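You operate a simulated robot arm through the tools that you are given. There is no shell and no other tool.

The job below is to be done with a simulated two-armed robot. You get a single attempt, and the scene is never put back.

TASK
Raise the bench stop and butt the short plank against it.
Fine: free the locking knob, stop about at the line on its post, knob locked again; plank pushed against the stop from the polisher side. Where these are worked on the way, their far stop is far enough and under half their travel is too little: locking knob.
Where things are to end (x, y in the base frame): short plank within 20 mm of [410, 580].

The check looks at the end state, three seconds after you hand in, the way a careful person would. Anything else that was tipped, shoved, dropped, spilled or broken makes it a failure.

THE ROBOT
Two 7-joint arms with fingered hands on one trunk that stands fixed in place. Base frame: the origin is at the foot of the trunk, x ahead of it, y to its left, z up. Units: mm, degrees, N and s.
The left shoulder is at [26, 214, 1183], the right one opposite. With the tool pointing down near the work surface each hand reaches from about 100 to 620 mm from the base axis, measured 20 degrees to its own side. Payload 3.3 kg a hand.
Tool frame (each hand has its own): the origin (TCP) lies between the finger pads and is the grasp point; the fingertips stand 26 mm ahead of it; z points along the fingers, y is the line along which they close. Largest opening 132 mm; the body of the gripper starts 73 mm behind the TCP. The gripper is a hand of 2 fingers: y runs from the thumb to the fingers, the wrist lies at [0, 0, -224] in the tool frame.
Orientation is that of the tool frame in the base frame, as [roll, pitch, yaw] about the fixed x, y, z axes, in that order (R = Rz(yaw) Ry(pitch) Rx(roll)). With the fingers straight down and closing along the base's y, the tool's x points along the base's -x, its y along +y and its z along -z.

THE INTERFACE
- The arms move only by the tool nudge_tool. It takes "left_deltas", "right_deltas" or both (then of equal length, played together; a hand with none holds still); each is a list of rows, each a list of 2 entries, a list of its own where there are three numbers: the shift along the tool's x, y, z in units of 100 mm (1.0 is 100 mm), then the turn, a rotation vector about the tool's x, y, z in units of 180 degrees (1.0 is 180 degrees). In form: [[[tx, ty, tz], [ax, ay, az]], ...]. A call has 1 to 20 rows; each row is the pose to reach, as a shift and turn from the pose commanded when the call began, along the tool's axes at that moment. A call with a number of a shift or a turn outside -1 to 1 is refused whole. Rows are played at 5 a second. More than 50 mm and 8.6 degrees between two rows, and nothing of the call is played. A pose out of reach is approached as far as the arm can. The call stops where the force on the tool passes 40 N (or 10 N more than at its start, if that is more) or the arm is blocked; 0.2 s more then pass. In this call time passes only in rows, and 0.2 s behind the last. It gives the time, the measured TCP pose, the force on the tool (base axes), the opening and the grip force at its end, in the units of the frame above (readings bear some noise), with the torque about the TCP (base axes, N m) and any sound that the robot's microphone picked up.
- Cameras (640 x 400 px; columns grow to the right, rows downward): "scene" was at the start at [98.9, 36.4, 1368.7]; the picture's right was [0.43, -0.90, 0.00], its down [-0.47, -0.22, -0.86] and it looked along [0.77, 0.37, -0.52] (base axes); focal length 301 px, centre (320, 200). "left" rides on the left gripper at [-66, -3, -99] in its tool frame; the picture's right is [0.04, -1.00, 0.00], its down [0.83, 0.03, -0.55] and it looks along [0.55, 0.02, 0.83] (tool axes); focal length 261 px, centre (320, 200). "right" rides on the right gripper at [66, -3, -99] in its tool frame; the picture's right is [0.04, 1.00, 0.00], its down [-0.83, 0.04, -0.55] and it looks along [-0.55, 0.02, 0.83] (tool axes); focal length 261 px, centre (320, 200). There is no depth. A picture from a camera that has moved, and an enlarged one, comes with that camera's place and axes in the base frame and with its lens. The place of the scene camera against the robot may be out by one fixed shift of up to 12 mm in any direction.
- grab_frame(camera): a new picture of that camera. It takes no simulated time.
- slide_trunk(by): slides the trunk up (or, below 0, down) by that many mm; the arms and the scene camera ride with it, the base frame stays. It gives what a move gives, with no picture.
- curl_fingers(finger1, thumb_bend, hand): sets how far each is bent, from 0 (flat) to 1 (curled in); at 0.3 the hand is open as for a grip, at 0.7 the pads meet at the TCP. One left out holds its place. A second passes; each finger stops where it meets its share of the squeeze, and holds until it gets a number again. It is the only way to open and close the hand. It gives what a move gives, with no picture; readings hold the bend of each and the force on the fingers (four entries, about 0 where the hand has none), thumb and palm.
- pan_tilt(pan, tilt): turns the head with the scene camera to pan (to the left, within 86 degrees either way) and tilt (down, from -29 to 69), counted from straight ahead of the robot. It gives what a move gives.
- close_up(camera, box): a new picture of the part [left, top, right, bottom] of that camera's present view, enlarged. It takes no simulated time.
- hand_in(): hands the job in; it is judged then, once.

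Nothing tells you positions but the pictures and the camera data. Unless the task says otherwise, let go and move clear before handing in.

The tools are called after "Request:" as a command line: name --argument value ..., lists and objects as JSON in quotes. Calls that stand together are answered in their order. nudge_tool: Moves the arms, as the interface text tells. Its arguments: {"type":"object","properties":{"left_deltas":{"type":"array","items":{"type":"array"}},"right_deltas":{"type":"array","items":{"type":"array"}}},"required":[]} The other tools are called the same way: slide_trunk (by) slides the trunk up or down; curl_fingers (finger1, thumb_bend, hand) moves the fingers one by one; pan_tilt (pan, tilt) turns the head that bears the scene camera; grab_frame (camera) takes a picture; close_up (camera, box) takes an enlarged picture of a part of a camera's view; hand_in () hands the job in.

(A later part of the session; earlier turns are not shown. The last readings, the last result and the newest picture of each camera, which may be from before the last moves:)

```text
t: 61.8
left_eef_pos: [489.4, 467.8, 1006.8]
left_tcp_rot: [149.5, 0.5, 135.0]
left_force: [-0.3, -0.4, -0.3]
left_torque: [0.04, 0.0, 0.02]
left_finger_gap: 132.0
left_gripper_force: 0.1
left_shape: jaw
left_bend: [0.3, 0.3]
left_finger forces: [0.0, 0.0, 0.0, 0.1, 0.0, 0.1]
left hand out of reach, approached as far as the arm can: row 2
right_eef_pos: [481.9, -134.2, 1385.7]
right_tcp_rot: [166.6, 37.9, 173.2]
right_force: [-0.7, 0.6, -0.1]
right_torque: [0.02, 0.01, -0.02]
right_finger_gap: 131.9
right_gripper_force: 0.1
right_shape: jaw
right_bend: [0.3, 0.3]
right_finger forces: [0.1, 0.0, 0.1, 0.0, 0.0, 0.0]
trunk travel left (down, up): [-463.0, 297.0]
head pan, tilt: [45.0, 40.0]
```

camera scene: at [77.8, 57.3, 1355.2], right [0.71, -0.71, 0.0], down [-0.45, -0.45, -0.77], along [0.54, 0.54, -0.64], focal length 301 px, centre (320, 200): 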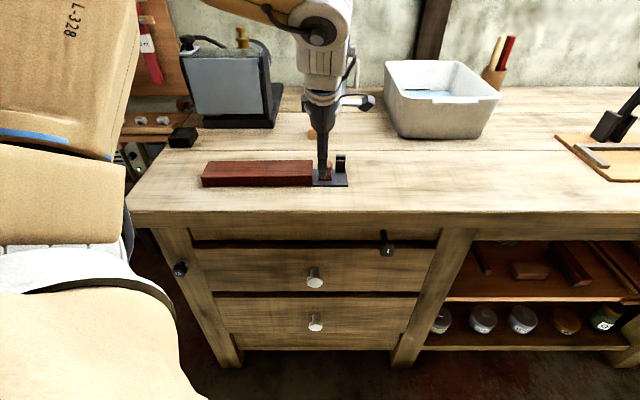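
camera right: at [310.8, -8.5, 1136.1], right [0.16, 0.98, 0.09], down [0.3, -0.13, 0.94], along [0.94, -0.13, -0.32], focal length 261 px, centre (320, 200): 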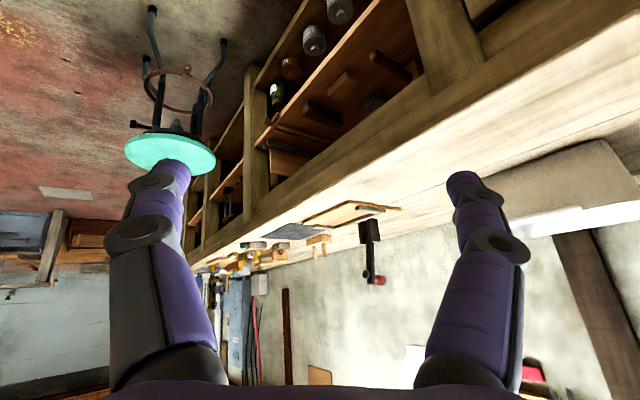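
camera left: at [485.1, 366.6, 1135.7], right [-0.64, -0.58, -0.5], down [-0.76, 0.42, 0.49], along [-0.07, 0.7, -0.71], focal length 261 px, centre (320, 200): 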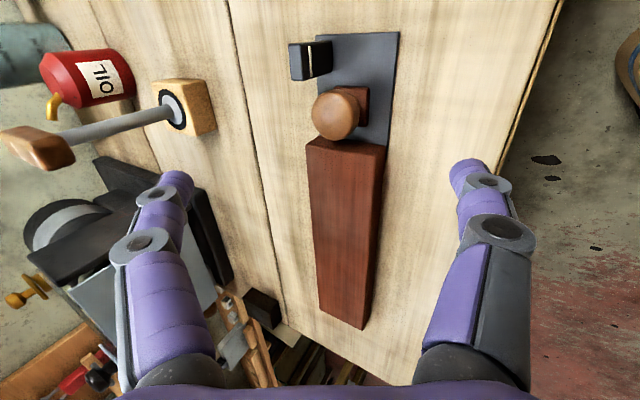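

It's still about 20 mm short. I'll raise the trunk a little so the wrist sits below the shoulder, and try again.

Request:
slide_trunk --by 60

Request:
nudge_tool --left_deltas '[[[0, -0.15, 0.26], [0, 0, 0]], [[0, -0.3, 0.52], [0, 0, 0]]]'

Request:
nudge_tool --left_deltas '[[[-0.06, 0.1, 0.06], [0, 0, 0]], [[-0.11, 0.2, 0.12], [0, 0, 0]]]'

```text
t: 62.8
left_eef_pos: [488.1, 466.2, 1063.3]
left_tcp_rot: [149.5, 0.4, 135.0]
left_force: [-0.1, 0.6, -0.7]
left_torque: [0.03, 0.03, 0.02]
left_finger_gap: 131.9
left_gripper_force: 0.0
left_shape: jaw
left_bend: [0.3, 0.3]
left_finger forces: [0.0, 0.0, 0.0, 0.1, 0.1, 0.1]
right_eef_pos: [482.6, -134.5, 1444.3]
right_tcp_rot: [166.3, 38.0, 173.0]
right_force: [-0.3, -0.5, -0.2]
right_torque: [0.0, 0.01, 0.0]
right_finger_gap: 131.8
right_gripper_force: 0.0
right_shape: jaw
right_bend: [0.3, 0.3]
right_finger forces: [0.0, 0.1, 0.0, 0.0, 0.0, 0.2]
trunk travel left (down, up): [-523.0, 237.0]
head pan, tilt: [45.0, 40.0]
```

```text
t: 63.4
left_eef_pos: [485.3, 464.7, 1005.8]
left_tcp_rot: [149.5, 0.5, 135.0]
left_force: [0.4, -0.1, 0.4]
left_torque: [0.03, 0.0, 0.0]
left_finger_gap: 132.0
left_gripper_force: 0.1
left_shape: jaw
left_bend: [0.3, 0.3]
left_finger forces: [0.1, 0.0, 0.1, 0.1, 0.1, 0.0]
right_eef_pos: [481.8, -133.2, 1444.5]
right_tcp_rot: [166.3, 37.9, 173.0]
right_force: [0.1, -0.5, 0.5]
right_torque: [0.02, 0.03, 0.02]
right_finger_gap: 131.8
right_gripper_force: 0.0
right_shape: jaw
right_bend: [0.3, 0.3]
right_finger forces: [0.0, 0.1, 0.0, 0.1, 0.0, 0.1]
trunk travel left (down, up): [-523.0, 237.0]
head pan, tilt: [45.0, 40.0]
```

```text
t: 64.0
left_eef_pos: [502.2, 471.9, 1005.5]
left_tcp_rot: [149.3, 0.5, 135.2]
left_force: [-0.2, -0.2, -0.4]
left_torque: [0.01, -0.02, -0.02]
left_finger_gap: 131.9
left_gripper_force: 0.0
left_shape: jaw
left_bend: [0.3, 0.3]
left_finger forces: [0.1, 0.1, 0.0, 0.0, 0.0, 0.0]
left hand out of reach, approached as far as the arm can: row 2
right_eef_pos: [481.5, -135.3, 1444.7]
right_tcp_rot: [166.2, 37.9, 172.9]
right_force: [-2.2, -0.8, -0.2]
right_torque: [0.0, 0.03, 0.02]
right_finger_gap: 131.8
right_gripper_force: 0.1
right_shape: jaw
right_bend: [0.3, 0.3]
right_finger forces: [0.0, 0.0, 0.1, 0.0, 0.0, 0.0]
trunk travel left (down, up): [-523.0, 237.0]
head pan, tilt: [45.0, 40.0]
```

That helped. I'll raise the trunk a bit more and continue to position over the mushroom.

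Request:
slide_trunk --by 80

Request:
nudge_tool --left_deltas '[[[0, -0.2, 0.34], [0, 0, 0]], [[0, -0.38, 0.66], [0, 0, 0]]]'

Request:
nudge_tool --left_deltas '[[[-0.03, 0.05, 0.03], [0, 0, 0]], [[-0.07, 0.11, 0.07], [0, 0, 0]]]'

Request:
grab_frame --camera "left"

```text
t: 65.1
left_eef_pos: [502.9, 471.9, 1089.8]
left_tcp_rot: [149.0, 0.9, 135.2]
left_force: [0.1, 0.9, 1.0]
left_torque: [0.04, 0.01, -0.01]
left_finger_gap: 132.2
left_gripper_force: 0.0
left_shape: jaw
left_bend: [0.3, 0.3]
left_finger forces: [0.0, 0.0, 0.1, 0.1, 0.0, 0.0]
right_eef_pos: [480.4, -135.2, 1523.2]
right_tcp_rot: [166.1, 38.0, 172.7]
right_force: [0.2, -0.1, -0.7]
right_torque: [0.0, 0.01, 0.01]
right_finger_gap: 131.8
right_gripper_force: 0.0
right_shape: jaw
right_bend: [0.3, 0.3]
right_finger forces: [0.0, 0.0, 0.0, 0.0, 0.1, 0.1]
trunk travel left (down, up): [-603.0, 157.0]
head pan, tilt: [45.0, 40.0]
```

```text
t: 65.7
left_eef_pos: [503.8, 474.0, 1011.4]
left_tcp_rot: [149.1, 1.1, 135.1]
left_force: [-0.2, 0.4, -0.5]
left_torque: [0.02, -0.01, -0.04]
left_finger_gap: 132.1
left_gripper_force: 0.0
left_shape: jaw
left_bend: [0.3, 0.3]
left_finger forces: [0.1, 0.1, 0.1, 0.0, 0.0, 0.1]
right_eef_pos: [481.7, -133.6, 1523.6]
right_tcp_rot: [166.0, 37.9, 172.8]
right_force: [-0.9, -0.1, -0.8]
right_torque: [-0.01, 0.0, 0.01]
right_finger_gap: 132.0
right_gripper_force: 0.0
right_shape: jaw
right_bend: [0.3, 0.3]
right_finger forces: [0.0, 0.0, 0.0, 0.1, 0.0, 0.0]
trunk travel left (down, up): [-603.0, 157.0]
head pan, tilt: [45.0, 40.0]
```

```text
t: 66.3
left_eef_pos: [508.0, 475.1, 1015.4]
left_tcp_rot: [148.8, 1.2, 135.3]
left_force: [0.1, 0.2, -0.2]
left_torque: [0.0, 0.03, -0.02]
left_finger_gap: 131.9
left_gripper_force: 0.0
left_shape: jaw
left_bend: [0.3, 0.3]
left_finger forces: [0.0, 0.0, 0.0, 0.0, 0.1, 0.1]
left hand out of reach, approached as far as the arm can: row 2
right_eef_pos: [480.4, -133.9, 1523.9]
right_tcp_rot: [166.0, 37.9, 172.7]
right_force: [-0.3, 0.2, 0.3]
right_torque: [0.03, -0.02, 0.01]
right_finger_gap: 131.9
right_gripper_force: 0.1
right_shape: jaw
right_bend: [0.3, 0.3]
right_finger forces: [0.0, 0.1, 0.0, 0.0, 0.0, 0.0]
trunk travel left (down, up): [-603.0, 157.0]
head pan, tilt: [45.0, 40.0]
```

```text
taken
camera left: at [515.2, 391.9, 1099.7], right [-0.62, -0.59, -0.52], down [-0.78, 0.41, 0.47], along [-0.07, 0.7, -0.71], focal length 261 px, centre (320, 200)
```

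left: 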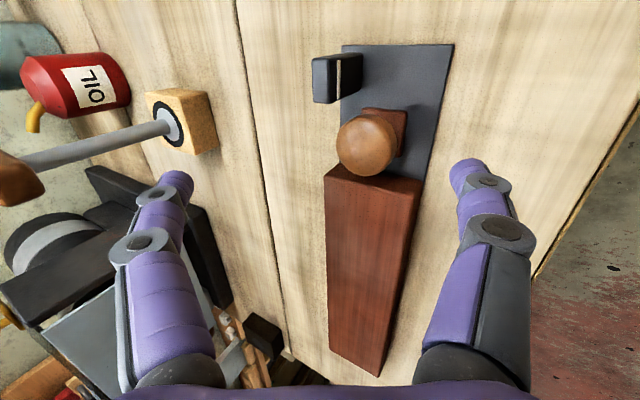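

The mushroom cap is centred near (513, 475, 953), and the left hand can reach it. The knob has to be freed first, so I'll retract the left hand from the bench and bring it round to the front.

Request:
nudge_tool --left_deltas '[[[0, -0.28, -0.17], [0, 0, 0]], [[0, -0.57, -0.35], [0, 0, 0]], [[0, -0.855, -0.52], [0, 0, 0]]]'

Request:
nudge_tool --left_deltas '[[[0, -0.28, -0.17], [0, 0, 0]], [[0, -0.57, -0.35], [0, 0, 0]], [[0, -0.855, -0.52], [0, 0, 0]]]'

```text
t: 67.1
left_eef_pos: [436.8, 400.9, 1015.8]
left_tcp_rot: [148.8, 1.0, 135.2]
left_force: [0.1, 0.1, -0.5]
left_torque: [0.02, 0.04, -0.03]
left_finger_gap: 132.4
left_gripper_force: 0.0
left_shape: jaw
left_bend: [0.3, 0.3]
left_finger forces: [0.0, 0.1, 0.0, 0.0, 0.0, 0.0]
right_eef_pos: [480.4, -134.3, 1524.4]
right_tcp_rot: [166.0, 37.8, 172.7]
right_force: [0.3, -0.4, -0.7]
right_torque: [-0.04, -0.04, 0.0]
right_finger_gap: 132.3
right_gripper_force: 0.1
right_shape: jaw
right_bend: [0.3, 0.3]
right_finger forces: [0.0, 0.0, 0.1, 0.0, 0.0, 0.1]
trunk travel left (down, up): [-603.0, 157.0]
head pan, tilt: [45.0, 40.0]
```

```text
t: 67.9
left_eef_pos: [371.3, 366.4, 1034.7]
left_tcp_rot: [149.1, 1.1, 135.2]
left_force: [-0.2, -0.3, 0.0]
left_torque: [0.01, -0.03, 0.0]
left_finger_gap: 131.9
left_gripper_force: 0.0
left_shape: jaw
left_bend: [0.3, 0.3]
left_finger forces: [0.1, 0.1, 0.0, 0.1, 0.0, 0.1]
left hand out of reach, approached as far as the arm can: row 1, 2, 3
right_eef_pos: [480.9, -135.3, 1524.4]
right_tcp_rot: [166.0, 37.9, 172.8]
right_force: [-0.4, 0.4, 0.0]
right_torque: [-0.01, 0.02, -0.02]
right_finger_gap: 132.0
right_gripper_force: 0.2
right_shape: jaw
right_bend: [0.3, 0.3]
right_finger forces: [0.0, 0.1, 0.0, 0.0, 0.0, 0.0]
trunk travel left (down, up): [-603.0, 157.0]
head pan, tilt: [45.0, 40.0]
```

I'm close to the folding limit in this orientation. I'll roll the hand back while moving right, in front of the bench.

Request:
slide_trunk --by -1

Request:
nudge_tool --left_deltas '[[[-0.12, -0.09, -0.01], [0, 0, -0.043]], [[-0.25, -0.18, -0.02], [0, 0, -0.086]], [[-0.37, -0.27, -0.02], [0, 0, -0.129]], [[-0.49, -0.36, -0.03], [0, 0, -0.172]], [[-0.62, -0.45, -0.04], [0, 0, -0.215]], [[-0.74, -0.54, -0.05], [0, 0, -0.258]], [[-0.86, -0.63, -0.05], [0, 0, -0.301]], [[-0.98, -0.72, -0.06], [0, 0, -0.344]]]'

Request:
grab_frame --camera "scene"

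Request:
grab_frame --camera "left"

```text
t: 68.4
left_eef_pos: [372.1, 367.4, 1033.7]
left_tcp_rot: [148.8, 1.0, 135.2]
left_force: [-0.6, -0.2, -0.4]
left_torque: [0.03, 0.01, 0.01]
left_finger_gap: 131.8
left_gripper_force: 0.1
left_shape: jaw
left_bend: [0.3, 0.3]
left_finger forces: [0.0, 0.0, 0.0, 0.0, 0.0, 0.1]
right_eef_pos: [481.6, -135.0, 1523.7]
right_tcp_rot: [166.0, 38.0, 172.8]
right_force: [0.0, 0.1, -0.7]
right_torque: [0.0, -0.01, -0.02]
right_finger_gap: 131.7
right_gripper_force: 0.0
right_shape: jaw
right_bend: [0.3, 0.3]
right_finger forces: [0.0, 0.0, 0.0, 0.0, 0.1, 0.0]
trunk travel left (down, up): [-602.0, 158.0]
head pan, tilt: [45.0, 40.0]
```

```text
t: 70.2
left_eef_pos: [387.4, 345.5, 1061.6]
left_tcp_rot: [166.1, 27.4, -166.2]
left_force: [0.0, 0.2, -0.3]
left_torque: [0.03, -0.01, 0.02]
left_finger_gap: 131.7
left_gripper_force: 0.0
left_shape: jaw
left_bend: [0.3, 0.3]
left_finger forces: [0.0, 0.1, 0.0, 0.0, 0.0, 0.0]
left hand out of reach, approached as far as the arm can: row 1, 2, 3, 4, 5, 6, 7, 8
right_eef_pos: [481.6, -136.3, 1522.9]
right_tcp_rot: [166.0, 37.9, 172.8]
right_force: [-0.4, -0.2, 0.2]
right_torque: [0.01, 0.0, 0.01]
right_finger_gap: 131.8
right_gripper_force: 0.1
right_shape: jaw
right_bend: [0.3, 0.3]
right_finger forces: [0.1, 0.0, 0.0, 0.0, 0.0, 0.0]
trunk travel left (down, up): [-602.0, 158.0]
head pan, tilt: [45.0, 40.0]
```

```text
taken
camera scene: at [70.5, 57.3, 1493.4], right [0.71, -0.71, 0.0], down [-0.45, -0.45, -0.77], along [0.54, 0.54, -0.64], focal length 301 px, centre (320, 200)
```

scene: 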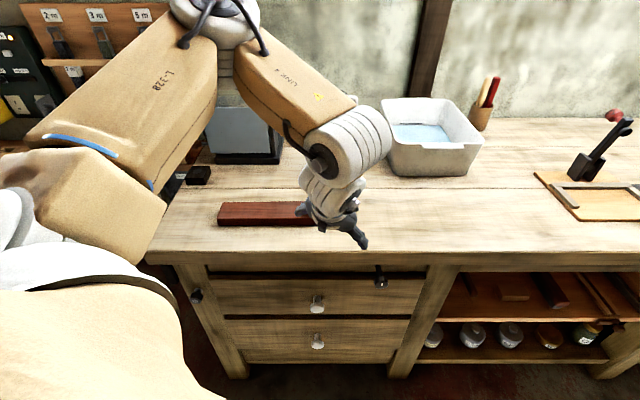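

```text
taken
camera left: at [407.0, 323.4, 1175.9], right [0.31, -0.92, -0.23], down [-0.94, -0.34, 0.1], along [-0.17, 0.19, -0.97], focal length 261 px, centre (320, 200)
```

left: 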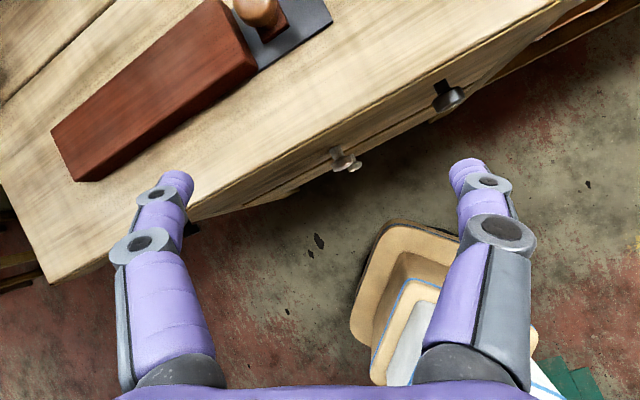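

The left arm stopped before crossing inward, and I don't know whether that's a hard limit. I'll resync and try a small pure translation to the right.

Request:
slide_trunk --by 1

Request:
nudge_tool --left_deltas '[[[0, -0.2, 0], [0, 0, 0]], [[0, -0.4, 0], [0, 0, 0]]]'

Request:
nudge_tool --left_deltas '[[[-0.2, 0, 0], [0, 0, 0]], [[-0.4, 0, 0], [0, 0, 0]]]'

```text
t: 70.7
left_eef_pos: [386.2, 345.5, 1061.8]
left_tcp_rot: [166.0, 27.3, -166.2]
left_force: [-0.1, 0.2, -0.6]
left_torque: [0.01, 0.04, -0.03]
left_finger_gap: 131.8
left_gripper_force: 0.1
left_shape: jaw
left_bend: [0.3, 0.3]
left_finger forces: [0.0, 0.1, 0.1, 0.1, 0.0, 0.0]
right_eef_pos: [480.9, -134.6, 1522.4]
right_tcp_rot: [166.2, 37.9, 172.8]
right_force: [0.1, -0.2, -0.1]
right_torque: [-0.04, 0.02, 0.02]
right_finger_gap: 131.9
right_gripper_force: 0.1
right_shape: jaw
right_bend: [0.3, 0.3]
right_finger forces: [0.1, 0.1, 0.1, 0.0, 0.0, 0.1]
trunk travel left (down, up): [-603.0, 157.0]
head pan, tilt: [45.0, 40.0]
```

```text
t: 71.3
left_eef_pos: [393.8, 341.7, 1065.2]
left_tcp_rot: [166.4, 27.2, -166.2]
left_force: [0.3, 0.2, -0.2]
left_torque: [-0.03, -0.02, -0.02]
left_finger_gap: 132.2
left_gripper_force: 0.1
left_shape: jaw
left_bend: [0.3, 0.3]
left_finger forces: [0.1, 0.0, 0.1, 0.0, 0.1, 0.0]
left hand out of reach, approached as far as the arm can: row 1, 2
right_eef_pos: [481.3, -135.0, 1522.9]
right_tcp_rot: [166.0, 38.0, 172.8]
right_force: [0.2, 0.1, 0.7]
right_torque: [-0.01, 0.0, 0.01]
right_finger_gap: 131.7
right_gripper_force: 0.1
right_shape: jaw
right_bend: [0.3, 0.3]
right_finger forces: [0.1, 0.0, 0.0, 0.0, 0.0, 0.0]
trunk travel left (down, up): [-603.0, 157.0]
head pan, tilt: [45.0, 40.0]
```

```text
t: 71.9
left_eef_pos: [429.1, 352.8, 1085.2]
left_tcp_rot: [166.0, 27.3, -166.1]
left_force: [-0.9, 0.5, 0.4]
left_torque: [-0.02, 0.0, 0.0]
left_finger_gap: 131.9
left_gripper_force: 0.1
left_shape: jaw
left_bend: [0.3, 0.3]
left_finger forces: [0.1, 0.0, 0.0, 0.0, 0.0, 0.0]
right_eef_pos: [480.9, -134.6, 1523.4]
right_tcp_rot: [166.1, 37.9, 172.8]
right_force: [-0.2, 0.9, -0.1]
right_torque: [-0.01, 0.03, 0.0]
right_finger_gap: 131.9
right_gripper_force: 0.0
right_shape: jaw
right_bend: [0.3, 0.3]
right_finger forces: [0.0, 0.1, 0.0, 0.1, 0.0, 0.0]
trunk travel left (down, up): [-603.0, 157.0]
head pan, tilt: [45.0, 40.0]
```

That sideways limit is real for this posture. The right arm is the natural one for the knob, so I'll recover it by folding its hand back to fingers-down, the direction that worked, and then bringing it home in front of its shoulder.

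Request:
nudge_tool --right_deltas '[[[0.25, -0.07, -0.02], [0.0103, 0.0356, -0.0021]], [[0.49, -0.14, -0.07], [0.0205, 0.0712, -0.0042]], [[0.74, -0.21, -0.135], [0.0308, 0.1068, -0.0063]]]'

Request:
nudge_tool --right_deltas '[[[0.25, -0.07, -0.02], [0.0103, 0.0356, -0.0021]], [[0.49, -0.14, -0.07], [0.0205, 0.0712, -0.0042]], [[0.74, -0.21, -0.135], [0.0308, 0.1068, -0.0063]]]'

```text
t: 72.7
left_eef_pos: [427.8, 353.3, 1084.4]
left_tcp_rot: [166.1, 27.4, -166.2]
left_force: [-0.1, -0.5, -0.2]
left_torque: [0.01, -0.02, 0.02]
left_finger_gap: 131.7
left_gripper_force: 0.0
left_shape: jaw
left_bend: [0.3, 0.3]
left_finger forces: [0.0, 0.0, 0.0, 0.0, 0.1, 0.1]
right_eef_pos: [414.1, -149.3, 1485.5]
right_tcp_rot: [174.2, 19.2, 177.8]
right_force: [0.1, 0.4, 0.5]
right_torque: [0.02, -0.03, -0.02]
right_finger_gap: 132.1
right_gripper_force: 0.2
right_shape: jaw
right_bend: [0.3, 0.3]
right_finger forces: [0.0, 0.0, 0.1, 0.1, 0.0, 0.1]
trunk travel left (down, up): [-603.0, 157.0]
head pan, tilt: [45.0, 40.0]
```

```text
t: 73.5
left_eef_pos: [428.7, 353.1, 1085.1]
left_tcp_rot: [166.1, 27.3, -166.2]
left_force: [0.6, -0.3, 0.9]
left_torque: [0.01, -0.01, -0.02]
left_finger_gap: 132.2
left_gripper_force: 0.0
left_shape: jaw
left_bend: [0.3, 0.3]
left_finger forces: [0.1, 0.0, 0.0, 0.0, 0.0, 0.0]
right_eef_pos: [324.6, -165.5, 1443.7]
right_tcp_rot: [179.9, 0.3, 179.9]
right_force: [-0.4, 1.0, -0.1]
right_torque: [-0.02, -0.01, 0.02]
right_finger_gap: 131.9
right_gripper_force: 0.1
right_shape: jaw
right_bend: [0.3, 0.3]
right_finger forces: [0.0, 0.0, 0.0, 0.1, 0.0, 0.0]
right hand out of reach, approached as far as the arm can: row 1, 2, 3
trunk travel left (down, up): [-603.0, 157.0]
head pan, tilt: [45.0, 40.0]
```

The hand is fingers-down again. Next I'll pull it in toward the right shoulder in small steps.

Request:
slide_trunk --by -1

Request:
nudge_tool --right_deltas '[[[0.2, -0.08, 0.1], [0, 0, 0]], [[0.4, -0.15, 0.2], [0, 0, 0]], [[0.6, -0.22, 0.3], [0, 0, 0]], [[0.8, -0.3, 0.4], [0, 0, 0]]]'

Request:
nudge_tool --right_deltas '[[[0.2, -0.08, 0.1], [0, 0, 0]], [[0.4, -0.15, 0.2], [0, 0, 0]], [[0.6, -0.22, 0.3], [0, 0, 0]], [[0.8, -0.3, 0.4], [0, 0, 0]]]'

```text
t: 74.0
left_eef_pos: [430.3, 352.2, 1082.9]
left_tcp_rot: [166.0, 27.2, -166.2]
left_force: [-1.3, 0.0, -0.3]
left_torque: [0.02, 0.02, -0.01]
left_finger_gap: 132.1
left_gripper_force: 0.1
left_shape: jaw
left_bend: [0.3, 0.3]
left_finger forces: [0.1, 0.0, 0.0, 0.1, 0.0, 0.0]
right_eef_pos: [325.4, -166.1, 1442.9]
right_tcp_rot: [179.9, 0.3, 179.9]
right_force: [0.2, -0.3, -0.5]
right_torque: [0.0, 0.02, 0.01]
right_finger_gap: 131.8
right_gripper_force: 0.0
right_shape: jaw
right_bend: [0.3, 0.3]
right_finger forces: [0.1, 0.0, 0.1, 0.1, 0.1, 0.1]
trunk travel left (down, up): [-602.0, 158.0]
head pan, tilt: [45.0, 40.0]
```

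```text
t: 75.0
left_eef_pos: [426.9, 350.7, 1084.7]
left_tcp_rot: [166.0, 27.5, -166.1]
left_force: [-0.5, 0.3, 0.3]
left_torque: [0.0, -0.06, -0.01]
left_finger_gap: 132.2
left_gripper_force: 0.1
left_shape: jaw
left_bend: [0.3, 0.3]
left_finger forces: [0.0, 0.1, 0.0, 0.0, 0.0, 0.0]
right_eef_pos: [241.6, -205.0, 1427.8]
right_tcp_rot: [179.8, 0.3, 179.8]
right_force: [-0.2, -0.2, 0.8]
right_torque: [0.07, -0.07, -0.03]
right_finger_gap: 131.9
right_gripper_force: 0.1
right_shape: jaw
right_bend: [0.3, 0.3]
right_finger forces: [0.0, 0.1, 0.0, 0.0, 0.1, 0.1]
right hand out of reach, approached as far as the arm can: row 3, 4
trunk travel left (down, up): [-602.0, 158.0]
head pan, tilt: [45.0, 40.0]
```

```text
t: 76.0
left_eef_pos: [428.4, 352.3, 1083.9]
left_tcp_rot: [166.0, 27.3, -166.2]
left_force: [-0.2, -1.1, -0.1]
left_torque: [-0.04, 0.01, -0.03]
left_finger_gap: 131.9
left_gripper_force: 0.0
left_shape: jaw
left_bend: [0.3, 0.3]
left_finger forces: [0.0, 0.0, 0.0, 0.0, 0.1, 0.1]
right_eef_pos: [151.7, -207.0, 1419.3]
right_tcp_rot: [179.8, -0.2, 179.8]
right_force: [0.2, -0.2, 0.3]
right_torque: [0.01, 0.0, -0.02]
right_finger_gap: 132.0
right_gripper_force: 0.1
right_shape: jaw
right_bend: [0.3, 0.3]
right_finger forces: [0.0, 0.0, 0.1, 0.1, 0.0, 0.0]
right hand out of reach, approached as far as the arm can: row 1, 2, 3, 4
trunk travel left (down, up): [-602.0, 158.0]
head pan, tilt: [45.0, 40.0]
```

The elbow is now bending, with the wrist 350 mm from the shoulder. I'll check how the right arm is shaped.

Request:
pan_tilt --pan -75 --tilt 5

Request:
grab_frame --camera "scene"

```text
t: 78.0
left_eef_pos: [429.4, 352.3, 1081.9]
left_tcp_rot: [166.1, 27.3, -166.2]
left_force: [0.2, 0.5, 0.1]
left_torque: [0.02, 0.0, -0.01]
left_finger_gap: 132.0
left_gripper_force: 0.0
left_shape: jaw
left_bend: [0.3, 0.3]
left_finger forces: [0.1, 0.0, 0.0, 0.0, 0.0, 0.1]
right_eef_pos: [152.9, -205.9, 1418.7]
right_tcp_rot: [179.8, -0.1, 179.8]
right_force: [1.0, 0.0, -0.8]
right_torque: [-0.01, -0.01, -0.02]
right_finger_gap: 132.3
right_gripper_force: 0.0
right_shape: jaw
right_bend: [0.3, 0.3]
right_finger forces: [0.0, 0.0, 0.0, 0.0, 0.1, 0.0]
trunk travel left (down, up): [-602.0, 158.0]
head pan, tilt: [-75.0, 5.0]
```

```text
taken
camera scene: at [34.2, -91.4, 1549.2], right [-0.97, -0.26, 0.0], down [-0.02, 0.08, -1.0], along [0.26, -0.96, -0.09], focal length 301 px, centre (320, 200)
```

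scene: 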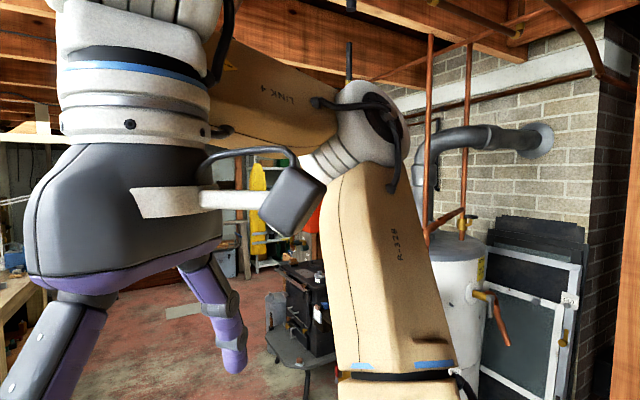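

The right arm now mirrors the left arm's good posture, elbow up and out. I'll resync and lower the hand in small steps.

Request:
slide_trunk --by 1

Request:
nudge_tool --right_deltas '[[[0, 0, 0.15], [0, 0, 0]], [[0, 0, 0.3], [0, 0, 0]], [[0, 0, 0.45], [0, 0, 0]]]'

Request:
nudge_tool --right_deltas '[[[0, -0.15, 0], [0, 0, 0]], [[0, -0.3, 0], [0, 0, 0]], [[0, -0.45, 0], [0, 0, 0]]]'

```text
t: 78.6
left_eef_pos: [429.0, 352.2, 1083.1]
left_tcp_rot: [166.2, 27.3, -166.2]
left_force: [0.5, 0.7, -0.5]
left_torque: [0.0, 0.01, 0.03]
left_finger_gap: 132.1
left_gripper_force: 0.1
left_shape: jaw
left_bend: [0.3, 0.3]
left_finger forces: [0.1, 0.0, 0.0, 0.0, 0.0, 0.0]
right_eef_pos: [155.1, -204.2, 1423.3]
right_tcp_rot: [179.8, 0.1, 179.9]
right_force: [-0.2, -0.6, 0.3]
right_torque: [0.01, 0.0, -0.01]
right_finger_gap: 132.1
right_gripper_force: 0.0
right_shape: jaw
right_bend: [0.3, 0.3]
right_finger forces: [0.0, 0.1, 0.1, 0.1, 0.1, 0.1]
trunk travel left (down, up): [-603.0, 157.0]
head pan, tilt: [-75.0, 5.0]
```

```text
t: 79.4
left_eef_pos: [429.9, 351.4, 1084.2]
left_tcp_rot: [166.2, 27.3, -166.2]
left_force: [-0.1, -0.6, 0.3]
left_torque: [-0.01, -0.04, 0.02]
left_finger_gap: 131.6
left_gripper_force: 0.0
left_shape: jaw
left_bend: [0.3, 0.3]
left_finger forces: [0.0, 0.0, 0.0, 0.1, 0.1, 0.0]
right_eef_pos: [152.7, -205.4, 1421.7]
right_tcp_rot: [179.8, 0.1, 179.9]
right_force: [0.0, -0.8, -0.5]
right_torque: [0.01, 0.02, 0.03]
right_finger_gap: 131.9
right_gripper_force: 0.2
right_shape: jaw
right_bend: [0.3, 0.3]
right_finger forces: [0.0, 0.0, 0.0, 0.0, 0.0, 0.1]
right hand out of reach, approached as far as the arm can: row 1, 2, 3
trunk travel left (down, up): [-603.0, 157.0]
head pan, tilt: [-75.0, 5.0]
```

```text
t: 80.2
left_eef_pos: [430.4, 352.4, 1083.0]
left_tcp_rot: [166.1, 27.3, -166.3]
left_force: [0.2, -0.4, -0.1]
left_torque: [-0.08, 0.0, 0.01]
left_finger_gap: 131.6
left_gripper_force: 0.1
left_shape: jaw
left_bend: [0.3, 0.3]
left_finger forces: [0.1, 0.0, 0.1, 0.0, 0.1, 0.0]
right_eef_pos: [142.1, -209.5, 1417.5]
right_tcp_rot: [179.8, -0.1, 179.8]
right_force: [1.4, -0.8, -0.8]
right_torque: [0.02, 0.02, 0.0]
right_finger_gap: 131.9
right_gripper_force: 0.0
right_shape: jaw
right_bend: [0.3, 0.3]
right_finger forces: [0.1, 0.1, 0.0, 0.0, 0.0, 0.0]
right hand out of reach, approached as far as the arm can: row 1, 2, 3
trunk travel left (down, up): [-603.0, 157.0]
head pan, tilt: [-75.0, 5.0]
```

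Lowering is still refused. I'll probe small turns and shifts to find which directions free the right arm.

Request:
slide_trunk --by -1

Request:
nudge_tool --right_deltas '[[[0, 0, 0.1], [0, 0, 0.044]], [[0, 0, 0.2], [0, 0, 0.088]]]'

Request:
slide_trunk --by 1

Request:
nudge_tool --right_deltas '[[[0, 0, 0.1], [0, 0, -0.044]], [[0, 0, 0.2], [0, 0, -0.088]], [[0, 0, 0.3], [0, 0, -0.132]]]'

```text
t: 80.7
left_eef_pos: [431.1, 351.8, 1083.2]
left_tcp_rot: [166.0, 27.3, -166.2]
left_force: [-0.1, -0.3, 0.3]
left_torque: [-0.02, 0.01, -0.01]
left_finger_gap: 132.1
left_gripper_force: 0.0
left_shape: jaw
left_bend: [0.3, 0.3]
left_finger forces: [0.0, 0.0, 0.0, 0.0, 0.0, 0.0]
right_eef_pos: [140.0, -211.1, 1416.9]
right_tcp_rot: [179.8, -0.1, 179.8]
right_force: [-0.5, -0.5, -0.2]
right_torque: [0.0, 0.0, 0.02]
right_finger_gap: 132.1
right_gripper_force: 0.0
right_shape: jaw
right_bend: [0.3, 0.3]
right_finger forces: [0.0, 0.0, 0.1, 0.1, 0.0, 0.1]
trunk travel left (down, up): [-602.0, 158.0]
head pan, tilt: [-75.0, 5.0]
```

```text
t: 81.3
left_eef_pos: [430.2, 352.5, 1083.5]
left_tcp_rot: [166.1, 27.3, -166.1]
left_force: [-0.1, -0.2, 0.2]
left_torque: [0.02, 0.03, 0.01]
left_finger_gap: 132.0
left_gripper_force: 0.0
left_shape: jaw
left_bend: [0.3, 0.3]
left_finger forces: [0.0, 0.0, 0.0, 0.0, 0.1, 0.0]
right_eef_pos: [136.3, -217.0, 1413.4]
right_tcp_rot: [179.9, -0.7, 163.8]
right_force: [0.1, -0.2, 0.9]
right_torque: [-0.04, -0.02, 0.0]
right_finger_gap: 131.7
right_gripper_force: 0.0
right_shape: jaw
right_bend: [0.3, 0.3]
right_finger forces: [0.0, 0.1, 0.1, 0.0, 0.0, 0.0]
right hand out of reach, approached as far as the arm can: row 1, 2
trunk travel left (down, up): [-602.0, 158.0]
head pan, tilt: [-75.0, 5.0]
```

```text
t: 81.8
left_eef_pos: [429.5, 351.8, 1083.2]
left_tcp_rot: [166.1, 27.3, -166.3]
left_force: [0.6, -0.2, 1.2]
left_torque: [-0.01, -0.01, 0.0]
left_finger_gap: 131.9
left_gripper_force: 0.0
left_shape: jaw
left_bend: [0.3, 0.3]
left_finger forces: [0.0, 0.0, 0.1, 0.1, 0.0, 0.1]
right_eef_pos: [134.2, -214.2, 1415.3]
right_tcp_rot: [179.9, -0.3, 164.0]
right_force: [-0.3, 0.8, -0.4]
right_torque: [0.02, 0.02, 0.0]
right_finger_gap: 132.1
right_gripper_force: 0.0
right_shape: jaw
right_bend: [0.3, 0.3]
right_finger forces: [0.1, 0.0, 0.0, 0.1, 0.0, 0.0]
trunk travel left (down, up): [-603.0, 157.0]
head pan, tilt: [-75.0, 5.0]
```

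```text
t: 82.6
left_eef_pos: [429.7, 352.0, 1082.8]
left_tcp_rot: [166.1, 27.2, -166.2]
left_force: [0.0, -0.8, -0.1]
left_torque: [-0.01, 0.02, 0.0]
left_finger_gap: 131.9
left_gripper_force: 0.1
left_shape: jaw
left_bend: [0.3, 0.3]
left_finger forces: [0.1, 0.0, 0.0, 0.0, 0.1, 0.0]
right_eef_pos: [126.6, -219.9, 1410.8]
right_tcp_rot: [179.9, -0.2, -172.3]
right_force: [8.8, 2.5, -0.2]
right_torque: [0.03, -0.13, -0.71]
right_finger_gap: 132.0
right_gripper_force: 0.1
right_shape: jaw
right_bend: [0.3, 0.3]
right_finger forces: [0.0, 0.0, 0.0, 0.0, 0.0, 0.0]
right hand out of reach, approached as far as the arm can: row 1, 2, 3
trunk travel left (down, up): [-603.0, 157.0]
head pan, tilt: [-75.0, 5.0]
```

There's slight contact force because the hand is close to its own body, so I'll back it forward. My analysis suggests a forearm-roll limit, which should clear if I pivot the hand toward the forearm's own direction. After backing out I'll measure the elbow position.

Request:
slide_trunk --by -1

Request:
nudge_tool --right_deltas '[[[-0.25, 0, -0.05], [0, 0, 0]], [[-0.5, 0, -0.1], [0, 0, 0]], [[-0.75, 0, -0.15], [0, 0, 0]], [[-1.0, 0, -0.2], [0, 0, 0]]]'

Request:
nudge_tool --right_deltas '[[[-0.25, 0, 0], [0, 0, 0]], [[-0.5, 0, 0], [0, 0, 0]], [[-0.75, 0, 0], [0, 0, 0]], [[-0.8, 0, 0], [0, 0, 0]]]'

Request:
grab_frame --camera "scene"

```text
t: 83.1
left_eef_pos: [431.7, 352.7, 1082.9]
left_tcp_rot: [166.1, 27.3, -166.2]
left_force: [-0.3, 0.5, 0.5]
left_torque: [-0.04, 0.02, -0.03]
left_finger_gap: 131.6
left_gripper_force: 0.0
left_shape: jaw
left_bend: [0.3, 0.3]
left_finger forces: [0.0, 0.1, 0.0, 0.0, 0.1, 0.0]
right_eef_pos: [128.0, -218.4, 1410.9]
right_tcp_rot: [179.7, -0.2, -172.5]
right_force: [9.3, 2.6, -3.8]
right_torque: [-0.26, -0.23, -0.78]
right_finger_gap: 132.0
right_gripper_force: 0.1
right_shape: jaw
right_bend: [0.3, 0.3]
right_finger forces: [0.0, 0.0, 0.0, 0.0, 0.0, 0.0]
trunk travel left (down, up): [-602.0, 158.0]
head pan, tilt: [-75.0, 5.0]
```

```text
t: 84.1
left_eef_pos: [429.6, 351.4, 1082.2]
left_tcp_rot: [166.1, 27.1, -166.1]
left_force: [-0.6, 0.4, -0.4]
left_torque: [0.0, 0.04, -0.02]
left_finger_gap: 131.9
left_gripper_force: 0.1
left_shape: jaw
left_bend: [0.3, 0.3]
left_finger forces: [0.0, 0.0, 0.0, 0.1, 0.0, 0.1]
right_eef_pos: [226.5, -206.6, 1431.1]
right_tcp_rot: [179.8, -0.3, -172.2]
right_force: [-1.1, 0.5, 0.5]
right_torque: [-0.01, 0.0, -0.02]
right_finger_gap: 131.8
right_gripper_force: 0.0
right_shape: jaw
right_bend: [0.3, 0.3]
right_finger forces: [0.0, 0.1, 0.0, 0.0, 0.0, 0.0]
right hand out of reach, approached as far as the arm can: row 1, 2
trunk travel left (down, up): [-602.0, 158.0]
head pan, tilt: [-75.0, 5.0]
```

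```text
t: 85.1
left_eef_pos: [429.2, 353.0, 1083.3]
left_tcp_rot: [166.1, 27.3, -166.2]
left_force: [-0.2, 0.0, -1.5]
left_torque: [-0.03, -0.02, -0.03]
left_finger_gap: 131.7
left_gripper_force: 0.0
left_shape: jaw
left_bend: [0.3, 0.3]
left_finger forces: [0.1, 0.0, 0.0, 0.0, 0.0, 0.0]
right_eef_pos: [306.3, -194.9, 1431.1]
right_tcp_rot: [179.8, -0.1, -172.2]
right_force: [0.4, -0.9, 0.0]
right_torque: [0.02, -0.01, 0.0]
right_finger_gap: 132.2
right_gripper_force: 0.1
right_shape: jaw
right_bend: [0.3, 0.3]
right_finger forces: [0.0, 0.0, 0.1, 0.0, 0.0, 0.0]
trunk travel left (down, up): [-602.0, 158.0]
head pan, tilt: [-75.0, 5.0]
```

```text
taken
camera scene: at [33.8, -91.4, 1549.2], right [-0.97, -0.26, 0.0], down [-0.02, 0.08, -1.0], along [0.26, -0.96, -0.09], focal length 301 px, centre (320, 200)
```

scene: 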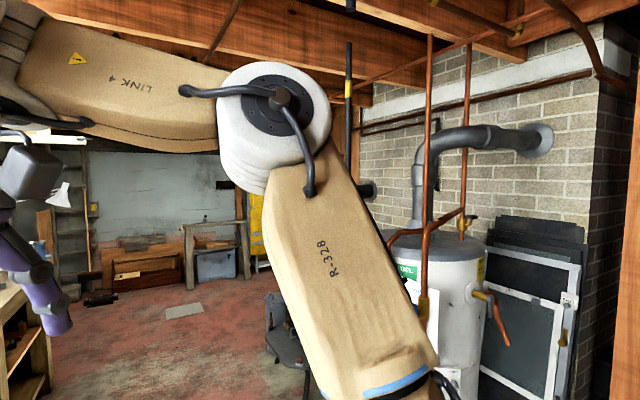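

The arm is now in a good forward pose with no limit flagged. The forearm points along about (0.76, 0.61, 0.24), so I'll pivot the hand in the exact wrist-bend plane and see whether it's free.

Request:
nudge_tool --right_deltas '[[[-0.267, 0.16, -0.022], [-0.0228, -0.0381, 0]], [[-0.53, 0.316, -0.087], [-0.0455, -0.0763, 0]], [[-0.78, 0.466, -0.194], [-0.0683, -0.1144, 0]]]'

```text
t: 85.9
left_eef_pos: [430.6, 353.5, 1081.7]
left_tcp_rot: [166.1, 27.3, -166.2]
left_force: [0.1, 0.0, -0.1]
left_torque: [-0.07, 0.01, -0.03]
left_finger_gap: 131.7
left_gripper_force: 0.1
left_shape: jaw
left_bend: [0.3, 0.3]
left_finger forces: [0.0, 0.1, 0.0, 0.0, 0.1, 0.0]
right_eef_pos: [397.2, -131.1, 1490.2]
right_tcp_rot: [166.9, 19.8, -175.6]
right_force: [0.0, -0.8, -0.2]
right_torque: [-0.03, 0.0, -0.01]
right_finger_gap: 132.2
right_gripper_force: 0.0
right_shape: jaw
right_bend: [0.3, 0.3]
right_finger forces: [0.0, 0.1, 0.0, 0.1, 0.0, 0.1]
right hand out of reach, approached as far as the arm can: row 1, 2, 3
trunk travel left (down, up): [-602.0, 158.0]
head pan, tilt: [-75.0, 5.0]
```

The right wrist really is bounded in this branch, so I'll try a different approach: the left hand reaching the knob straight forward (+x) and down, without tilting outward. I'll turn the left hand that way while drawing it back.

Request:
nudge_tool --left_deltas '[[[0.09, -0.09, -0.07], [0.0294, -0.0152, 0.0146]], [[0.18, -0.19, -0.15], [0.0587, -0.0304, 0.0292]], [[0.28, -0.28, -0.22], [0.0881, -0.0455, 0.0438]], [[0.37, -0.375, -0.29], [0.1174, -0.0607, 0.0584]]]'

```text
t: 86.9
left_eef_pos: [400.6, 299.5, 1082.4]
left_tcp_rot: [180.0, 36.9, -180.0]
left_force: [0.6, -0.4, 0.0]
left_torque: [-0.03, 0.0, -0.02]
left_finger_gap: 131.8
left_gripper_force: 0.0
left_shape: jaw
left_bend: [0.3, 0.3]
left_finger forces: [0.0, 0.1, 0.0, 0.0, 0.1, 0.0]
right_eef_pos: [395.3, -132.2, 1489.8]
right_tcp_rot: [166.9, 19.7, -175.6]
right_force: [0.2, -0.1, -0.9]
right_torque: [-0.03, 0.0, 0.05]
right_finger_gap: 132.1
right_gripper_force: 0.2
right_shape: jaw
right_bend: [0.3, 0.3]
right_finger forces: [0.0, 0.0, 0.1, 0.0, 0.0, 0.0]
trunk travel left (down, up): [-602.0, 158.0]
head pan, tilt: [-75.0, 5.0]
```

That was reached exactly, so the left arm likes facing straight ahead. I'll draw back slightly for clearance from the bench edge and lower the trunk.

Request:
nudge_tool --left_deltas '[[[0.16, -0.15, -0.12], [0, 0, 0]], [[0.3, -0.3, -0.2], [0, 0, 0]]]'

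Request:
slide_trunk --by -200

Request:
grab_frame --camera "left"

Request:
pan_tilt --pan 35 --tilt 45

Request:
grab_frame --camera "scene"

```text
t: 87.5
left_eef_pos: [379.1, 270.3, 1076.5]
left_tcp_rot: [179.9, 36.7, -179.9]
left_force: [-0.6, 0.0, -0.1]
left_torque: [-0.03, 0.03, -0.02]
left_finger_gap: 132.2
left_gripper_force: 0.0
left_shape: jaw
left_bend: [0.3, 0.3]
left_finger forces: [0.1, 0.0, 0.0, 0.0, 0.0, 0.0]
left hand out of reach, approached as far as the arm can: row 2
right_eef_pos: [397.7, -131.3, 1488.9]
right_tcp_rot: [167.1, 19.6, -175.6]
right_force: [0.6, 0.4, 0.2]
right_torque: [-0.04, 0.04, 0.01]
right_finger_gap: 132.1
right_gripper_force: 0.1
right_shape: jaw
right_bend: [0.3, 0.3]
right_finger forces: [0.0, 0.1, 0.0, 0.0, 0.0, 0.0]
trunk travel left (down, up): [-602.0, 158.0]
head pan, tilt: [-75.0, 5.0]
```

```text
t: 89.7
left_eef_pos: [377.1, 271.9, 859.6]
left_tcp_rot: [-180.0, 34.3, -180.0]
left_force: [0.3, 0.3, -0.1]
left_torque: [0.0, 0.02, -0.01]
left_finger_gap: 131.9
left_gripper_force: 0.2
left_shape: jaw
left_bend: [0.3, 0.3]
left_finger forces: [0.0, 0.0, 0.0, 0.0, 0.1, 0.1]
right_eef_pos: [396.5, -130.2, 1292.6]
right_tcp_rot: [166.8, 19.9, -175.0]
right_force: [-0.1, -0.3, 0.0]
right_torque: [0.01, 0.01, 0.0]
right_finger_gap: 132.4
right_gripper_force: 0.0
right_shape: jaw
right_bend: [0.3, 0.3]
right_finger forces: [0.0, 0.1, 0.0, 0.0, 0.1, 0.1]
trunk travel left (down, up): [-402.0, 358.0]
head pan, tilt: [-75.0, 5.0]
```

```text
taken
camera left: at [374.6, 267.8, 979.9], right [-0.03, -1.0, -0.02], down [-1.0, 0.03, -0.01], along [0.01, 0.02, -1.0], focal length 261 px, centre (320, 200)
```

left: 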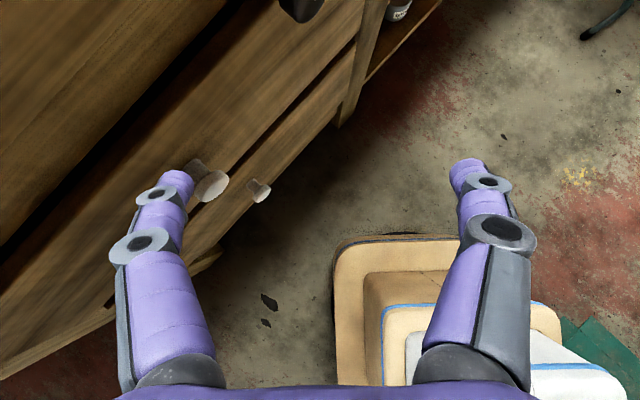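

```text
t: 91.5
left_eef_pos: [376.9, 271.4, 861.4]
left_tcp_rot: [179.9, 34.4, -180.0]
left_force: [-0.6, 0.0, -0.6]
left_torque: [0.0, 0.0, -0.01]
left_finger_gap: 131.9
left_gripper_force: 0.1
left_shape: jaw
left_bend: [0.3, 0.3]
left_finger forces: [0.1, 0.0, 0.0, 0.1, 0.0, 0.1]
right_eef_pos: [395.7, -131.5, 1292.1]
right_tcp_rot: [166.9, 19.9, -175.0]
right_force: [0.7, -0.3, -0.7]
right_torque: [-0.02, 0.0, -0.04]
right_finger_gap: 132.0
right_gripper_force: 0.0
right_shape: jaw
right_bend: [0.3, 0.3]
right_finger forces: [0.0, 0.1, 0.0, 0.0, 0.1, 0.1]
trunk travel left (down, up): [-402.0, 358.0]
head pan, tilt: [35.0, 45.0]
```

```text
taken
camera scene: at [91.6, 44.0, 1285.6], right [0.57, -0.82, 0.0], down [-0.58, -0.41, -0.71], along [0.58, 0.41, -0.71], focal length 301 px, centre (320, 200)
```

scene: 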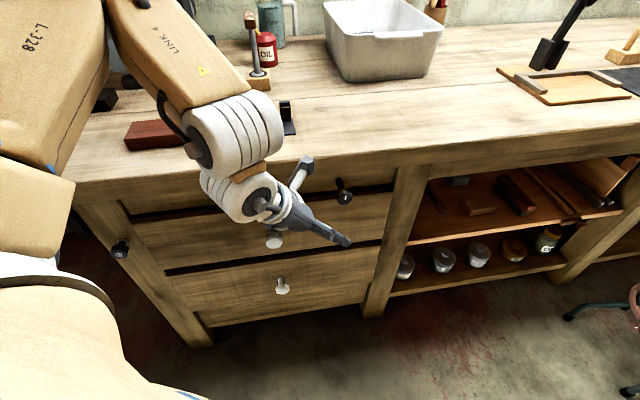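

The left hand is now in front of the bench near the black knob. I'll tilt and roll it so the fingers will pinch across the knob's axis, stopping about 80 mm short.

Request:
nudge_tool --left_deltas '[[[-0.05, 0.01, 0.05], [0.0109, -0.0153, -0.0396]], [[-0.11, 0.02, 0.11], [0.0218, -0.0305, -0.0792]], [[-0.16, 0.03, 0.16], [0.0327, -0.0458, -0.1188]], [[-0.22, 0.04, 0.21], [0.0436, -0.0611, -0.1584]], [[-0.27, 0.05, 0.27], [0.0544, -0.0763, -0.198]], [[-0.32, 0.06, 0.32], [0.0653, -0.0916, -0.2376]], [[-0.38, 0.07, 0.37], [0.0762, -0.1069, -0.2772]], [[-0.43, 0.08, 0.42], [0.0871, -0.1221, -0.3168]], [[-0.485, 0.085, 0.478], [0.098, -0.1374, -0.3564]]]'

Request:
grab_frame --camera "left"

Request:
grab_frame --camera "scene"

```text
t: 93.5
left_eef_pos: [446.4, 300.6, 906.5]
left_tcp_rot: [-119.3, 20.9, -102.6]
left_force: [-0.5, -0.3, 0.5]
left_torque: [0.02, 0.06, 0.05]
left_finger_gap: 132.0
left_gripper_force: 0.2
left_shape: jaw
left_bend: [0.3, 0.3]
left_finger forces: [0.0, 0.0, 0.1, 0.0, 0.1, 0.1]
left hand out of reach, approached as far as the arm can: row 7, 8, 9
right_eef_pos: [399.9, -132.6, 1291.1]
right_tcp_rot: [166.7, 19.8, -175.1]
right_force: [-0.5, -0.6, 0.4]
right_torque: [0.04, 0.0, 0.03]
right_finger_gap: 131.9
right_gripper_force: 0.0
right_shape: jaw
right_bend: [0.3, 0.3]
right_finger forces: [0.1, 0.0, 0.0, 0.1, 0.0, 0.1]
trunk travel left (down, up): [-402.0, 358.0]
head pan, tilt: [35.0, 45.0]
```

```text
taken
camera left: at [373.4, 360.5, 976.6], right [0.4, -0.45, 0.8], down [-0.68, -0.73, -0.07], along [0.62, -0.51, -0.6], focal length 261 px, centre (320, 200)
```

left: 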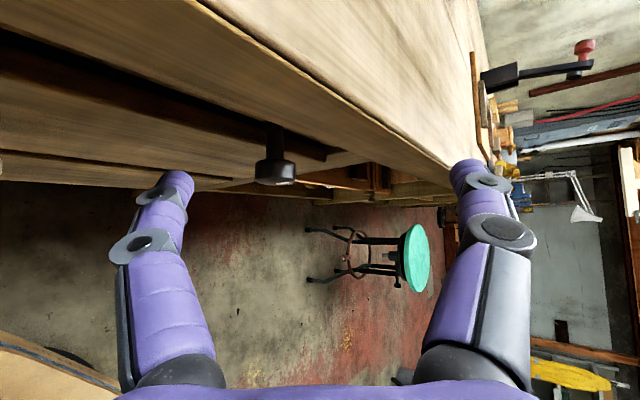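

```text
taken
camera scene: at [93.4, 40.9, 1285.5], right [0.57, -0.82, 0.0], down [-0.58, -0.4, -0.71], along [0.58, 0.41, -0.71], focal length 301 px, centre (320, 200)
```

scene: 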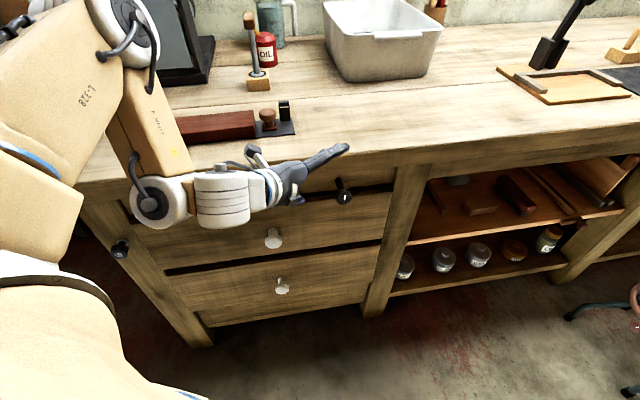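

The orientation is right, and the knob appears just ahead in the left wrist view. The hand is about 60 mm too high, so I'll resync and lower it.

Request:
slide_trunk --by -1

Request:
nudge_tool --left_deltas '[[[0.07, 0.164, 0.09], [0, 0, 0]], [[0.14, 0.328, 0.18], [0, 0, 0]], [[0.2, 0.45, 0.25], [0, 0, 0]]]'

```text
t: 94.0
left_eef_pos: [446.4, 305.1, 902.2]
left_tcp_rot: [-119.0, 20.7, -102.7]
left_force: [-0.2, -0.4, -0.2]
left_torque: [0.02, -0.03, 0.0]
left_finger_gap: 132.0
left_gripper_force: 0.1
left_shape: jaw
left_bend: [0.3, 0.3]
left_finger forces: [0.0, 0.1, 0.0, 0.0, 0.0, 0.0]
right_eef_pos: [395.9, -129.9, 1292.1]
right_tcp_rot: [166.8, 19.8, -175.2]
right_force: [-0.6, -0.8, 0.0]
right_torque: [0.01, 0.02, -0.03]
right_finger_gap: 131.9
right_gripper_force: 0.1
right_shape: jaw
right_bend: [0.3, 0.3]
right_finger forces: [0.0, 0.0, 0.0, 0.0, 0.0, 0.0]
trunk travel left (down, up): [-401.0, 359.0]
head pan, tilt: [35.0, 45.0]
```

```text
t: 94.8
left_eef_pos: [444.9, 319.2, 892.3]
left_tcp_rot: [-119.2, 20.6, -102.7]
left_force: [-0.2, 0.1, -0.2]
left_torque: [-0.01, 0.02, -0.01]
left_finger_gap: 132.0
left_gripper_force: 0.0
left_shape: jaw
left_bend: [0.3, 0.3]
left_finger forces: [0.0, 0.0, 0.1, 0.0, 0.0, 0.0]
left hand out of reach, approached as far as the arm can: row 1, 2, 3
right_eef_pos: [397.0, -130.1, 1291.0]
right_tcp_rot: [166.9, 19.8, -175.0]
right_force: [0.3, 0.4, 0.2]
right_torque: [0.0, -0.02, 0.01]
right_finger_gap: 132.1
right_gripper_force: 0.0
right_shape: jaw
right_bend: [0.3, 0.3]
right_finger forces: [0.1, 0.0, 0.0, 0.0, 0.1, 0.1]
trunk travel left (down, up): [-401.0, 359.0]
head pan, tilt: [35.0, 45.0]
```

Lowering the arm itself is limited, but I can lower the whole trunk, which carries the hand down in the same posture.

Request:
slide_trunk --by -70

Request:
grab_frame --camera "left"

Request:
grab_frame --camera "scene"

```text
t: 95.9
left_eef_pos: [443.3, 320.6, 825.9]
left_tcp_rot: [-119.1, 20.6, -102.7]
left_force: [0.4, -0.2, 0.2]
left_torque: [0.03, 0.02, 0.01]
left_finger_gap: 131.9
left_gripper_force: 0.1
left_shape: jaw
left_bend: [0.3, 0.3]
left_finger forces: [0.1, 0.1, 0.0, 0.1, 0.0, 0.1]
right_eef_pos: [397.5, -130.5, 1223.3]
right_tcp_rot: [167.0, 19.6, -175.0]
right_force: [0.4, 0.1, -0.5]
right_torque: [0.01, -0.04, 0.01]
right_finger_gap: 132.1
right_gripper_force: 0.1
right_shape: jaw
right_bend: [0.3, 0.3]
right_finger forces: [0.1, 0.1, 0.1, 0.0, 0.0, 0.1]
trunk travel left (down, up): [-331.0, 429.0]
head pan, tilt: [35.0, 45.0]
```

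```text
taken
camera left: at [370.2, 382.4, 896.2], right [0.4, -0.45, 0.8], down [-0.68, -0.73, -0.07], along [0.62, -0.52, -0.59], focal length 261 px, centre (320, 200)
```

left: 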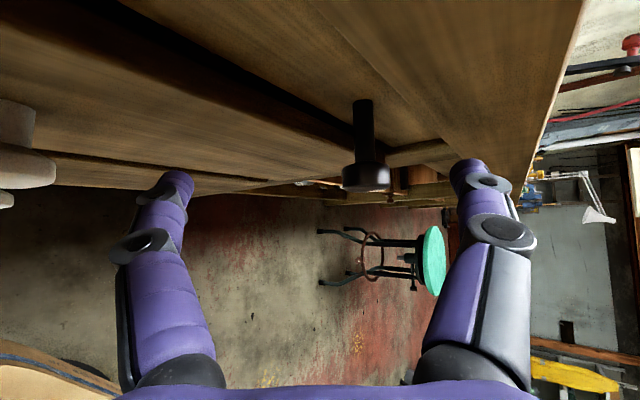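

```text
taken
camera scene: at [102.4, 44.1, 1214.0], right [0.57, -0.82, 0.0], down [-0.58, -0.41, -0.71], along [0.58, 0.41, -0.71], focal length 301 px, centre (320, 200)
```

scene: 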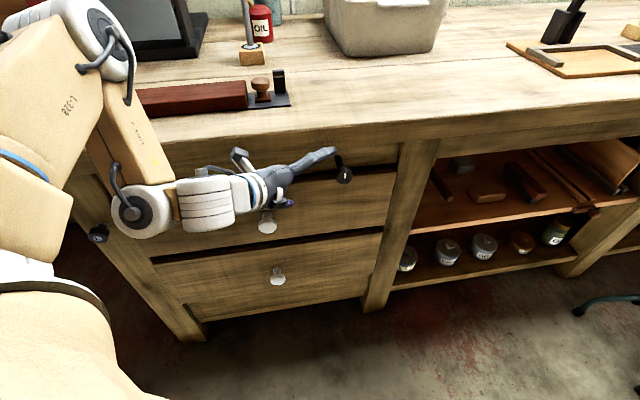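

I've triangulated the knob head at about (516, 287, 813). I'll narrow the fingers for clearance under the bench lip, then line up with the knob, still about 40 mm short.

Request:
curl_fingers --hand "left" --finger1 0.45 --thumb_bend 0.45

Request:
nudge_tool --left_deltas '[[[0.07, -0.11, 0.08], [0, 0, 0]], [[0.14, -0.22, 0.16], [0, 0, 0]], [[0.21, -0.33, 0.25], [0, 0, 0]]]'

Request:
grab_frame --camera "left"

```text
t: 96.9
left_eef_pos: [444.6, 320.3, 826.1]
left_tcp_rot: [-119.3, 20.8, -102.8]
left_force: [-0.2, 0.4, -1.0]
left_torque: [-0.01, 0.02, -0.01]
left_finger_gap: 84.3
left_gripper_force: 0.1
left_shape: fingers
left_bend: [0.45, 0.45]
left_finger forces: [0.0, 0.1, 0.0, 0.1, 0.0, 0.0]
right_eef_pos: [398.7, -130.5, 1221.6]
right_tcp_rot: [166.9, 19.6, -175.1]
right_force: [-0.2, 0.0, 0.0]
right_torque: [0.03, 0.0, 0.0]
right_finger_gap: 132.2
right_gripper_force: 0.1
right_shape: jaw
right_bend: [0.3, 0.3]
right_finger forces: [0.0, 0.0, 0.1, 0.1, 0.1, 0.0]
trunk travel left (down, up): [-331.0, 429.0]
head pan, tilt: [35.0, 45.0]
```

```text
t: 97.7
left_eef_pos: [474.2, 288.2, 833.7]
left_tcp_rot: [-119.1, 20.7, -102.6]
left_force: [-0.2, 1.0, -0.2]
left_torque: [-0.02, -0.01, 0.01]
left_finger_gap: 83.5
left_gripper_force: 0.1
left_shape: fingers
left_bend: [0.45, 0.45]
left_finger forces: [0.1, 0.1, 0.0, 0.1, 0.0, 0.0]
right_eef_pos: [397.9, -130.4, 1222.9]
right_tcp_rot: [166.9, 19.5, -174.9]
right_force: [0.0, -0.7, -0.4]
right_torque: [0.0, 0.0, -0.01]
right_finger_gap: 131.9
right_gripper_force: 0.2
right_shape: jaw
right_bend: [0.3, 0.3]
right_finger forces: [0.0, 0.1, 0.1, 0.1, 0.0, 0.0]
trunk travel left (down, up): [-331.0, 429.0]
head pan, tilt: [35.0, 45.0]
```

```text
taken
camera left: at [401.1, 349.5, 903.5], right [0.4, -0.45, 0.8], down [-0.68, -0.73, -0.07], along [0.62, -0.51, -0.59], focal length 261 px, centre (320, 200)
```

left: 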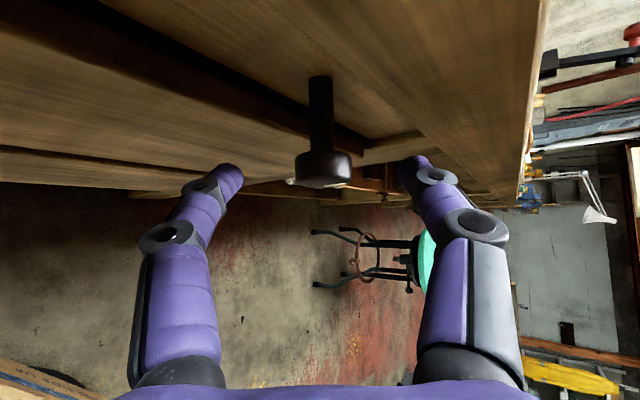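

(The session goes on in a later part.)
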